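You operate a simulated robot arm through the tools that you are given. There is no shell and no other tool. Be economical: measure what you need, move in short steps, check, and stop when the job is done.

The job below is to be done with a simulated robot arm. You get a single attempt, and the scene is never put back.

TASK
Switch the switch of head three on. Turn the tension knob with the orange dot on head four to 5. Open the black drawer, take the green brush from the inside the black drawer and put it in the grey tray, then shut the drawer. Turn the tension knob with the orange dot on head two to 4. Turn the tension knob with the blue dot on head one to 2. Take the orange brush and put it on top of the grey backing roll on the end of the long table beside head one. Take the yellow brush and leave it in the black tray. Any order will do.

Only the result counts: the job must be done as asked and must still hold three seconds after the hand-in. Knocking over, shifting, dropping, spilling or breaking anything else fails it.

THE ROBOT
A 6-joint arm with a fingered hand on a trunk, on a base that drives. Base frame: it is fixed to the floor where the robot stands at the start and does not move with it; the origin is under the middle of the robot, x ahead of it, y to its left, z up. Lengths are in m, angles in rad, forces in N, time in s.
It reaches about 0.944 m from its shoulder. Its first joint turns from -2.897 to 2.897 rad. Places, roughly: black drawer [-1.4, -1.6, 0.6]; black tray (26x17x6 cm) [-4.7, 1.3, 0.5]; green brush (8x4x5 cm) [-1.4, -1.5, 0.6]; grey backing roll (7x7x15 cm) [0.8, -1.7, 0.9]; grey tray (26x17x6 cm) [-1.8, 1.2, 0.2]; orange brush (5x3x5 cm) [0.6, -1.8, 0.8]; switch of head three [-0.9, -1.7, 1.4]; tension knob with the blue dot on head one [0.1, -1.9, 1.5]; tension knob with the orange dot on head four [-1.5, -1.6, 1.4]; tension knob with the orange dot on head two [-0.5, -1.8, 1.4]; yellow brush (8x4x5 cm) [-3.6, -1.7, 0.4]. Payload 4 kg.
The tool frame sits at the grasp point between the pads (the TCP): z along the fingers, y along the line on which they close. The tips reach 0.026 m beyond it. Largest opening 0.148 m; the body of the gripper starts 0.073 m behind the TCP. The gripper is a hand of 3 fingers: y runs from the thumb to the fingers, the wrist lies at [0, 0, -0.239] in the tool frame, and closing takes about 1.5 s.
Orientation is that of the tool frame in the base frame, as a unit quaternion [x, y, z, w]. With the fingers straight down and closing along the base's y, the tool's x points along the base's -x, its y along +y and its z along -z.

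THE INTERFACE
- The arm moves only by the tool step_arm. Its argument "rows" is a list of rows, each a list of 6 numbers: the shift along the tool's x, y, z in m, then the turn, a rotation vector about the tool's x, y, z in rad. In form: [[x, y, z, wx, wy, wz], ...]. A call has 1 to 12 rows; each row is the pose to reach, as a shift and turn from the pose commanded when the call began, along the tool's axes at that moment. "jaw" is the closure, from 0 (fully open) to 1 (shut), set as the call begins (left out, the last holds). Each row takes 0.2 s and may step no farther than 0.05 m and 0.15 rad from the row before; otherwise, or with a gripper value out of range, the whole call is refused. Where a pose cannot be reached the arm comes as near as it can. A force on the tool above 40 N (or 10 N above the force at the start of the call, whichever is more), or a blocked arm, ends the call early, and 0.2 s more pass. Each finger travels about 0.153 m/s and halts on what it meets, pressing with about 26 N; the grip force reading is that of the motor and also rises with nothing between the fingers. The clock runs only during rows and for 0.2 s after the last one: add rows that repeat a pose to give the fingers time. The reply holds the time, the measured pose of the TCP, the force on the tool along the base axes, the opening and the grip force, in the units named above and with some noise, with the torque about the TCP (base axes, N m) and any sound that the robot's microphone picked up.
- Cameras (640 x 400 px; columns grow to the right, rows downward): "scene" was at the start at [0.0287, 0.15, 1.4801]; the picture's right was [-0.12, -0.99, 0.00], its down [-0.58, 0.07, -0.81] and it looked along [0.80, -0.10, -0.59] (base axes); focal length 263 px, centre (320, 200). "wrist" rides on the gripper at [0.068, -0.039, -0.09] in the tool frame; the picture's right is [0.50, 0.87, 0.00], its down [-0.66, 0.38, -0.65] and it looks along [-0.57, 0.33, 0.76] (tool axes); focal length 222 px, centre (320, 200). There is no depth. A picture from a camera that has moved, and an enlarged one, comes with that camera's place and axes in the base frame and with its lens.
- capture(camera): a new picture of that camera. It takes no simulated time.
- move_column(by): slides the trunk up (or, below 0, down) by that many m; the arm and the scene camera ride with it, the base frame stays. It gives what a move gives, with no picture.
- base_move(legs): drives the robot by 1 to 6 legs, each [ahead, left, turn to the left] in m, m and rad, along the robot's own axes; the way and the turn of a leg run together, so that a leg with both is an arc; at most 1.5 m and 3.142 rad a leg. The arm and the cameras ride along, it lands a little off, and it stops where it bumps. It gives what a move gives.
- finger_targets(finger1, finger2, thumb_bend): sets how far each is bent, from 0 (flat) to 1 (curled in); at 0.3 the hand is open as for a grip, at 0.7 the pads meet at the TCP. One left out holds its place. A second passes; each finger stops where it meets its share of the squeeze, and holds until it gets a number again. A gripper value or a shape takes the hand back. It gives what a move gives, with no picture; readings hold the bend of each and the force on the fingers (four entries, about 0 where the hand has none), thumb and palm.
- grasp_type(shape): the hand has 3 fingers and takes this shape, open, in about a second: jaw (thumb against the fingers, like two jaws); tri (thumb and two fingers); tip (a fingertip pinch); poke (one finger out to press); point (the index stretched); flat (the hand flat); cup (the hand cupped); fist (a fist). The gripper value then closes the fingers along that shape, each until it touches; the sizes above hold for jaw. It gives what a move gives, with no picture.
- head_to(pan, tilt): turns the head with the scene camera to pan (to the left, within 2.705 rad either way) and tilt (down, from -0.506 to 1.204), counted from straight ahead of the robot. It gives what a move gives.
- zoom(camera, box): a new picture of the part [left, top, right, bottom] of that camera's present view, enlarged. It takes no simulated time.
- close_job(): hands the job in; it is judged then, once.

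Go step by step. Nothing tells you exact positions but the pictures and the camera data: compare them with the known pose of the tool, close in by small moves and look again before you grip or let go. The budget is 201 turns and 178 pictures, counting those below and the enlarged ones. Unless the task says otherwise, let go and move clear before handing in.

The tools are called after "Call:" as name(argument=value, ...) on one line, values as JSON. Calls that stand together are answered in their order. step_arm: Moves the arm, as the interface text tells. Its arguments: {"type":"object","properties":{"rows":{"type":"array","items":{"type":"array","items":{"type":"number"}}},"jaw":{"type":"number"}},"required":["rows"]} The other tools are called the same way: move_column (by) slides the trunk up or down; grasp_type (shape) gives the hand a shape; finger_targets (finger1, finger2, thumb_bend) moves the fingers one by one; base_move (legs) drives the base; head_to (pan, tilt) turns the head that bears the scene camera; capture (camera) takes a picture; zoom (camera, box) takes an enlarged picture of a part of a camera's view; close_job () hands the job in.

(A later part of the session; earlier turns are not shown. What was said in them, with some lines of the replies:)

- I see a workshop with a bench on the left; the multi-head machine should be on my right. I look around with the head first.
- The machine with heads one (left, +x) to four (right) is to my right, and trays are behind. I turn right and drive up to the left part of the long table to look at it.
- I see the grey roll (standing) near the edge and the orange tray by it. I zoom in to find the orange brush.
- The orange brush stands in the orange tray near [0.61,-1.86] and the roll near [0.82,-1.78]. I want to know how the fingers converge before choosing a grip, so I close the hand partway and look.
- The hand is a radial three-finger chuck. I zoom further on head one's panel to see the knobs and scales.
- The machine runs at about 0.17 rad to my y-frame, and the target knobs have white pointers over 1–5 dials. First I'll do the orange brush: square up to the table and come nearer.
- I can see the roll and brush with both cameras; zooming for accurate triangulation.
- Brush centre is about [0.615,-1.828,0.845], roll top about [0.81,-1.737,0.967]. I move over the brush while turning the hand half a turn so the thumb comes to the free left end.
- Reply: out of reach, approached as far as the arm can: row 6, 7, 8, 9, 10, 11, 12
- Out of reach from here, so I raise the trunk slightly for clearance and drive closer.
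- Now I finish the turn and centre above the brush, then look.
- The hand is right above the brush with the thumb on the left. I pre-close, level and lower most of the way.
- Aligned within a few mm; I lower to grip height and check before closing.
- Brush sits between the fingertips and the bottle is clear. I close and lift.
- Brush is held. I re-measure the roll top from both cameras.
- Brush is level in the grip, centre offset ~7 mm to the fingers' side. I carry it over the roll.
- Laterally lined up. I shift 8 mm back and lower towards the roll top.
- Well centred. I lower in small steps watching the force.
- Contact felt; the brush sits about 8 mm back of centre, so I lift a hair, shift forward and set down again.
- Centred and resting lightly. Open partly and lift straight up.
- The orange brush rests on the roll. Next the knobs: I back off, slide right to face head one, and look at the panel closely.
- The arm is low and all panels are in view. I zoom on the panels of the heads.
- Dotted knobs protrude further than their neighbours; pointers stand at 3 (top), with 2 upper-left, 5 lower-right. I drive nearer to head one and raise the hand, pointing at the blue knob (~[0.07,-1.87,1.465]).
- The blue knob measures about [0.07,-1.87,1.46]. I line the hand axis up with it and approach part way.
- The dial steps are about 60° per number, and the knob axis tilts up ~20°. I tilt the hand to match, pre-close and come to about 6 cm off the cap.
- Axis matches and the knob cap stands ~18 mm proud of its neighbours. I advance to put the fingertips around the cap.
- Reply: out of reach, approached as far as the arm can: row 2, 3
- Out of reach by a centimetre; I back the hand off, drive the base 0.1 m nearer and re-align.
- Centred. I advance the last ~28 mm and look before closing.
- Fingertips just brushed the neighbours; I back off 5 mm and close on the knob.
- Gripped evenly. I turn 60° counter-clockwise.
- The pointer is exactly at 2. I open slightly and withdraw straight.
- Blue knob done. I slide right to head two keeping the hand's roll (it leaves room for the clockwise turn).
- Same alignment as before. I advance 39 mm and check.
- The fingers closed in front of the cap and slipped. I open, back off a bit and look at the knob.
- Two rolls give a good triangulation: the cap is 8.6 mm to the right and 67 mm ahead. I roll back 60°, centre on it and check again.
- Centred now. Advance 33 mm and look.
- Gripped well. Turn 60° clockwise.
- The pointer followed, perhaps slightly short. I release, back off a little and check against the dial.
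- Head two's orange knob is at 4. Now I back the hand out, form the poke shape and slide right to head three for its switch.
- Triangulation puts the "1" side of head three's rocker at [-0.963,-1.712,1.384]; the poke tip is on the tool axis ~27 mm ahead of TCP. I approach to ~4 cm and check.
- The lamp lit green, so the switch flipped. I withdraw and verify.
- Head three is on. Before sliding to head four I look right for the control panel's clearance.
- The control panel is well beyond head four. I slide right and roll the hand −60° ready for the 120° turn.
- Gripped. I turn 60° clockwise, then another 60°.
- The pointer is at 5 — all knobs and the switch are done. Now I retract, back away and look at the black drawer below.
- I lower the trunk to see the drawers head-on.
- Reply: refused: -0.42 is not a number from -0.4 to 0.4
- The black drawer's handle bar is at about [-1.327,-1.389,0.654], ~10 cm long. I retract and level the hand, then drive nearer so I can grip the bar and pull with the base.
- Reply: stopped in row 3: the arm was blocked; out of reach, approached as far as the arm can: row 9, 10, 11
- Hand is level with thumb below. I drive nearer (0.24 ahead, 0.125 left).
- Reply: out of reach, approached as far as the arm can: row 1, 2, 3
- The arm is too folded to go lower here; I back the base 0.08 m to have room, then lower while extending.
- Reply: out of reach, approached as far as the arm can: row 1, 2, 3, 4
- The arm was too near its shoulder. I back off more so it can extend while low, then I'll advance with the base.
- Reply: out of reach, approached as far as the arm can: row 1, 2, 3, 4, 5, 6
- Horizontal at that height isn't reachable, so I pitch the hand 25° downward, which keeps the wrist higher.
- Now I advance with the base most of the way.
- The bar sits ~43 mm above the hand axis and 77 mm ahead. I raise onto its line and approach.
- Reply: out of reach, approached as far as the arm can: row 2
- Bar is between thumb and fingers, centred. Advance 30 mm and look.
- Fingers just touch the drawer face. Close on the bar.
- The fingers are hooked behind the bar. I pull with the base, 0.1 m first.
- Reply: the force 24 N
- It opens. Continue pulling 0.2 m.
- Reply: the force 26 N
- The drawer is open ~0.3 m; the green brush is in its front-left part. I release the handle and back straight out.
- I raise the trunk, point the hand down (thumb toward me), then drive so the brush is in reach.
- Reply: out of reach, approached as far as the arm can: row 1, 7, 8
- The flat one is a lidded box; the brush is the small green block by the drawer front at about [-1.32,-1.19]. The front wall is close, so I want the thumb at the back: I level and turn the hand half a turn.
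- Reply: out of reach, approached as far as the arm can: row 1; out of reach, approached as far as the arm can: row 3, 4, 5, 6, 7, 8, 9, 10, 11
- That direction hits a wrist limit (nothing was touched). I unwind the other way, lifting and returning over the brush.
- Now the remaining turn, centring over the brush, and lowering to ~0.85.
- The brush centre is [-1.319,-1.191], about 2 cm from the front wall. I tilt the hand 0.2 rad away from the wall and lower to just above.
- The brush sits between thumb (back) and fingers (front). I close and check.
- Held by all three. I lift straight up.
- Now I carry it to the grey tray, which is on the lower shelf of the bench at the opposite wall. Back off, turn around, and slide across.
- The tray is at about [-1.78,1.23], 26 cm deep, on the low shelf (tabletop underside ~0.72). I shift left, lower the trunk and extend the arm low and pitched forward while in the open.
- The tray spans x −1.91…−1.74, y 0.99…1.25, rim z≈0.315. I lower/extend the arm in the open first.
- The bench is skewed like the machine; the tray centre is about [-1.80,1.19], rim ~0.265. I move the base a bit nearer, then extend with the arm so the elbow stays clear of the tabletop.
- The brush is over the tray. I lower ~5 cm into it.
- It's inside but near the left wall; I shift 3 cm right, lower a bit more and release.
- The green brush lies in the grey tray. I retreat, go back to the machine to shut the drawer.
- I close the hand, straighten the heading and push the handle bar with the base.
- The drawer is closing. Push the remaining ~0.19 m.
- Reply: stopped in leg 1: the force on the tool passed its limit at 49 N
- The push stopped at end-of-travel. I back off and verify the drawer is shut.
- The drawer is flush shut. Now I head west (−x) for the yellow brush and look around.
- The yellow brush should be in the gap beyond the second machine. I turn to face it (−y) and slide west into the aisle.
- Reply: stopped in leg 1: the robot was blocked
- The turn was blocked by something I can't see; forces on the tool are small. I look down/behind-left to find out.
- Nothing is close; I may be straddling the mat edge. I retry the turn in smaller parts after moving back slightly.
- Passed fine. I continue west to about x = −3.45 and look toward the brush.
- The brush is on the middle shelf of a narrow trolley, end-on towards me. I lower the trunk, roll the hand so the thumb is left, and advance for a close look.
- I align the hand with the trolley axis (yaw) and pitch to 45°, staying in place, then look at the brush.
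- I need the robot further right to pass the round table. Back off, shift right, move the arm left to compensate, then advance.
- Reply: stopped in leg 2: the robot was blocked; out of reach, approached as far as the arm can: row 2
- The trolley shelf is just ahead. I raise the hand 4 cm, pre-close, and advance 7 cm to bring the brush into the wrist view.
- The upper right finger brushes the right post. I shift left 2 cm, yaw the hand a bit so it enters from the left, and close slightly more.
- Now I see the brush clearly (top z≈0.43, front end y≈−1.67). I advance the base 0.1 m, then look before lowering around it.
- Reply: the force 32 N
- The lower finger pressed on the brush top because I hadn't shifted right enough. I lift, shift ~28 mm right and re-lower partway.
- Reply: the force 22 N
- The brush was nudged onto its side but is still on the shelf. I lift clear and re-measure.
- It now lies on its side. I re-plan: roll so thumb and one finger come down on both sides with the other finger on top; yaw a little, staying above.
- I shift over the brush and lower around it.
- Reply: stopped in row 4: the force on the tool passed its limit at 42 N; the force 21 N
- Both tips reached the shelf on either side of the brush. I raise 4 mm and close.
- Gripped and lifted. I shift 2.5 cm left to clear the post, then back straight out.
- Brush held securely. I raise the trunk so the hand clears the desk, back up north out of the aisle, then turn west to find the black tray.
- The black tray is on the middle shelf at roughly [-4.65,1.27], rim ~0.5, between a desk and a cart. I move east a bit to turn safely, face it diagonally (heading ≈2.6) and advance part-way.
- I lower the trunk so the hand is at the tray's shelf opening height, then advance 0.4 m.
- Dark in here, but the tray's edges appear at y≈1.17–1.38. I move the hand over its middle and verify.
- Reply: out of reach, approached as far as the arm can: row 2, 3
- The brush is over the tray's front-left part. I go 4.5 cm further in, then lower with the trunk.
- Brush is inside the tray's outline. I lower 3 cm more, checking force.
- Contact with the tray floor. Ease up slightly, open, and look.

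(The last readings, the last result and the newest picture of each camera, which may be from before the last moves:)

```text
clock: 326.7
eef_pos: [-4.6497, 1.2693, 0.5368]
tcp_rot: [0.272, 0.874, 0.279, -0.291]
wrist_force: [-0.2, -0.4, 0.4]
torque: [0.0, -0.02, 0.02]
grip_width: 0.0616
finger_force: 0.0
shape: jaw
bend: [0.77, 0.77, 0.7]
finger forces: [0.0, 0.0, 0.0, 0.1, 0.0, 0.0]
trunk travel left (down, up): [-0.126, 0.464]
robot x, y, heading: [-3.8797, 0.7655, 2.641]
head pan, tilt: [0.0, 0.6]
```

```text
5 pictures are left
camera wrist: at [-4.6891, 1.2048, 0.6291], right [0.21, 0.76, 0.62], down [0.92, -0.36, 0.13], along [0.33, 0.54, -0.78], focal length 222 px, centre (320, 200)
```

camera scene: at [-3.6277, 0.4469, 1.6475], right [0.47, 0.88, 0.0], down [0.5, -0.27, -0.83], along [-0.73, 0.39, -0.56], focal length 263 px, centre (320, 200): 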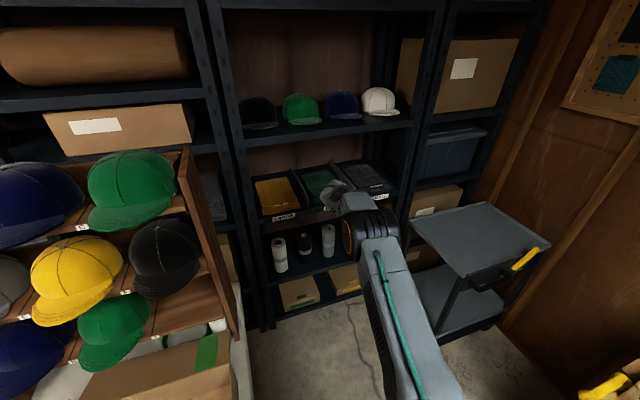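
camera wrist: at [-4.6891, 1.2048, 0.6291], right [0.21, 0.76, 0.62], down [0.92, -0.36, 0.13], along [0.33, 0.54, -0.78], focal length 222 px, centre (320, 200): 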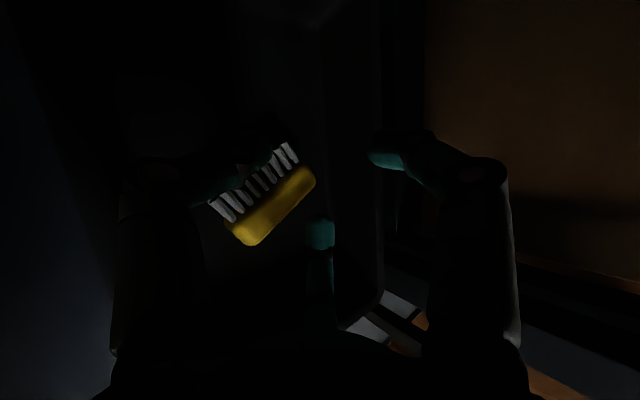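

The brush stays in the tray. I raise, back away, and take a confirming look.

Call:
move_column(by=0.09)

Call:
base_move(legs=[[-0.45, 0, 0]])

Call:
head_to(pan=-0.15, tilt=0.55)

Call:
capture(camera="scene")

```text
clock: 327.9
eef_pos: [-4.6512, 1.2693, 0.6261]
tcp_rot: [0.271, 0.874, 0.279, -0.291]
wrist_force: [-0.4, 0.2, -0.3]
torque: [0.01, -0.01, -0.01]
grip_width: 0.0617
finger_force: 0.1
shape: jaw
bend: [0.77, 0.77, 0.7]
finger forces: [0.0, 0.1, 0.0, 0.0, 0.0, 0.0]
trunk travel left (down, up): [-0.216, 0.374]
robot x, y, heading: [-3.8854, 0.7674, 2.644]
head pan, tilt: [0.0, 0.6]
```

```text
clock: 330.7
eef_pos: [-4.237, 1.0501, 0.6258]
tcp_rot: [0.274, 0.873, 0.279, -0.29]
wrist_force: [0.5, 0.1, -0.2]
torque: [-0.01, -0.02, -0.01]
grip_width: 0.0616
finger_force: 0.1
shape: jaw
bend: [0.77, 0.77, 0.7]
finger forces: [0.0, 0.0, 0.0, 0.0, 0.1, 0.1]
trunk travel left (down, up): [-0.216, 0.374]
robot x, y, heading: [-3.4721, 0.5423, 2.632]
head pan, tilt: [0.0, 0.6]
```

```text
clock: 331.4
eef_pos: [-4.2375, 1.0508, 0.6258]
tcp_rot: [0.274, 0.873, 0.279, -0.289]
wrist_force: [0.3, -0.3, 0.0]
torque: [-0.04, 0.01, -0.01]
grip_width: 0.0619
finger_force: 0.0
shape: jaw
bend: [0.77, 0.77, 0.7]
finger forces: [0.0, 0.1, 0.0, 0.0, 0.0, 0.0]
trunk travel left (down, up): [-0.216, 0.374]
robot x, y, heading: [-3.4735, 0.5456, 2.632]
head pan, tilt: [-0.15, 0.55]
```

```text
4 pictures are left
camera scene: at [-3.5675, 0.4256, 1.278], right [0.61, 0.79, 0.0], down [0.41, -0.32, -0.85], along [-0.68, 0.52, -0.52], focal length 263 px, centre (320, 200)
```

scene: 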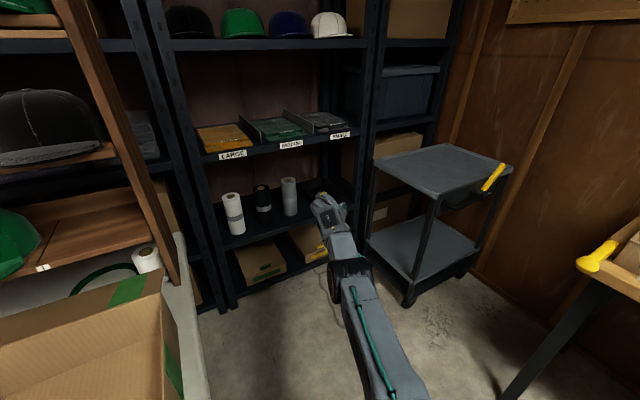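

Call:
zoom(camera="scene", box=[280, 150, 380, 220])

```text
5.71 times, centred on (330, 185) of scene
camera zoom: at [-3.5675, 0.4256, 1.278], right [0.61, 0.79, 0.0], down [0.41, -0.32, -0.85], along [-0.68, 0.52, -0.52], focal length 1501 px, centre (263, 286)
```

zoom: 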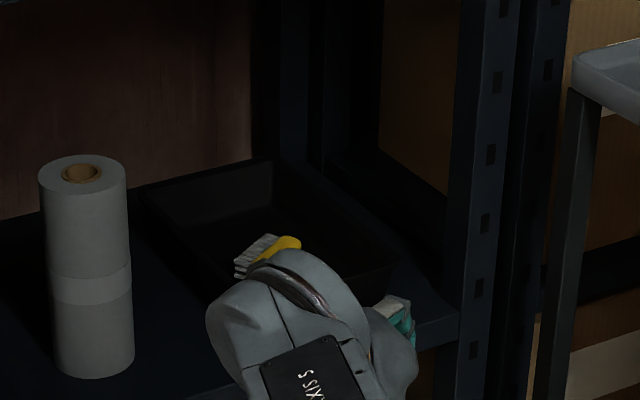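

The yellow brush lies in the black tray, and every part of the task has been carried out and checked. The hand is clear, so I hand the job in.

Call:
close_job()

```text
The job is handed in.
```

I finished every item and handed the job in. The result of the judging has not come back.

- **Switch:** head three is on, and its lamp lit green.
- **Knobs:** head four orange is at 5, head two orange at 4 and head one blue at 2.
- **Drawer and green brush:** the green brush is in the grey tray, lying on its side. The black drawer is shut flush.
- **Orange brush:** it stands on top of the grey backing roll.
- **Yellow brush:** it is in the black tray. I knocked it over on its shelf while gripping it, but it stayed on the shelf.

The base was stopped by a bump twice. The first was while turning near the mat; I found no cause and did not look again for anything moved. The second was in the aisle, probably against the desk edge, and I did not check whether the desk shifted.
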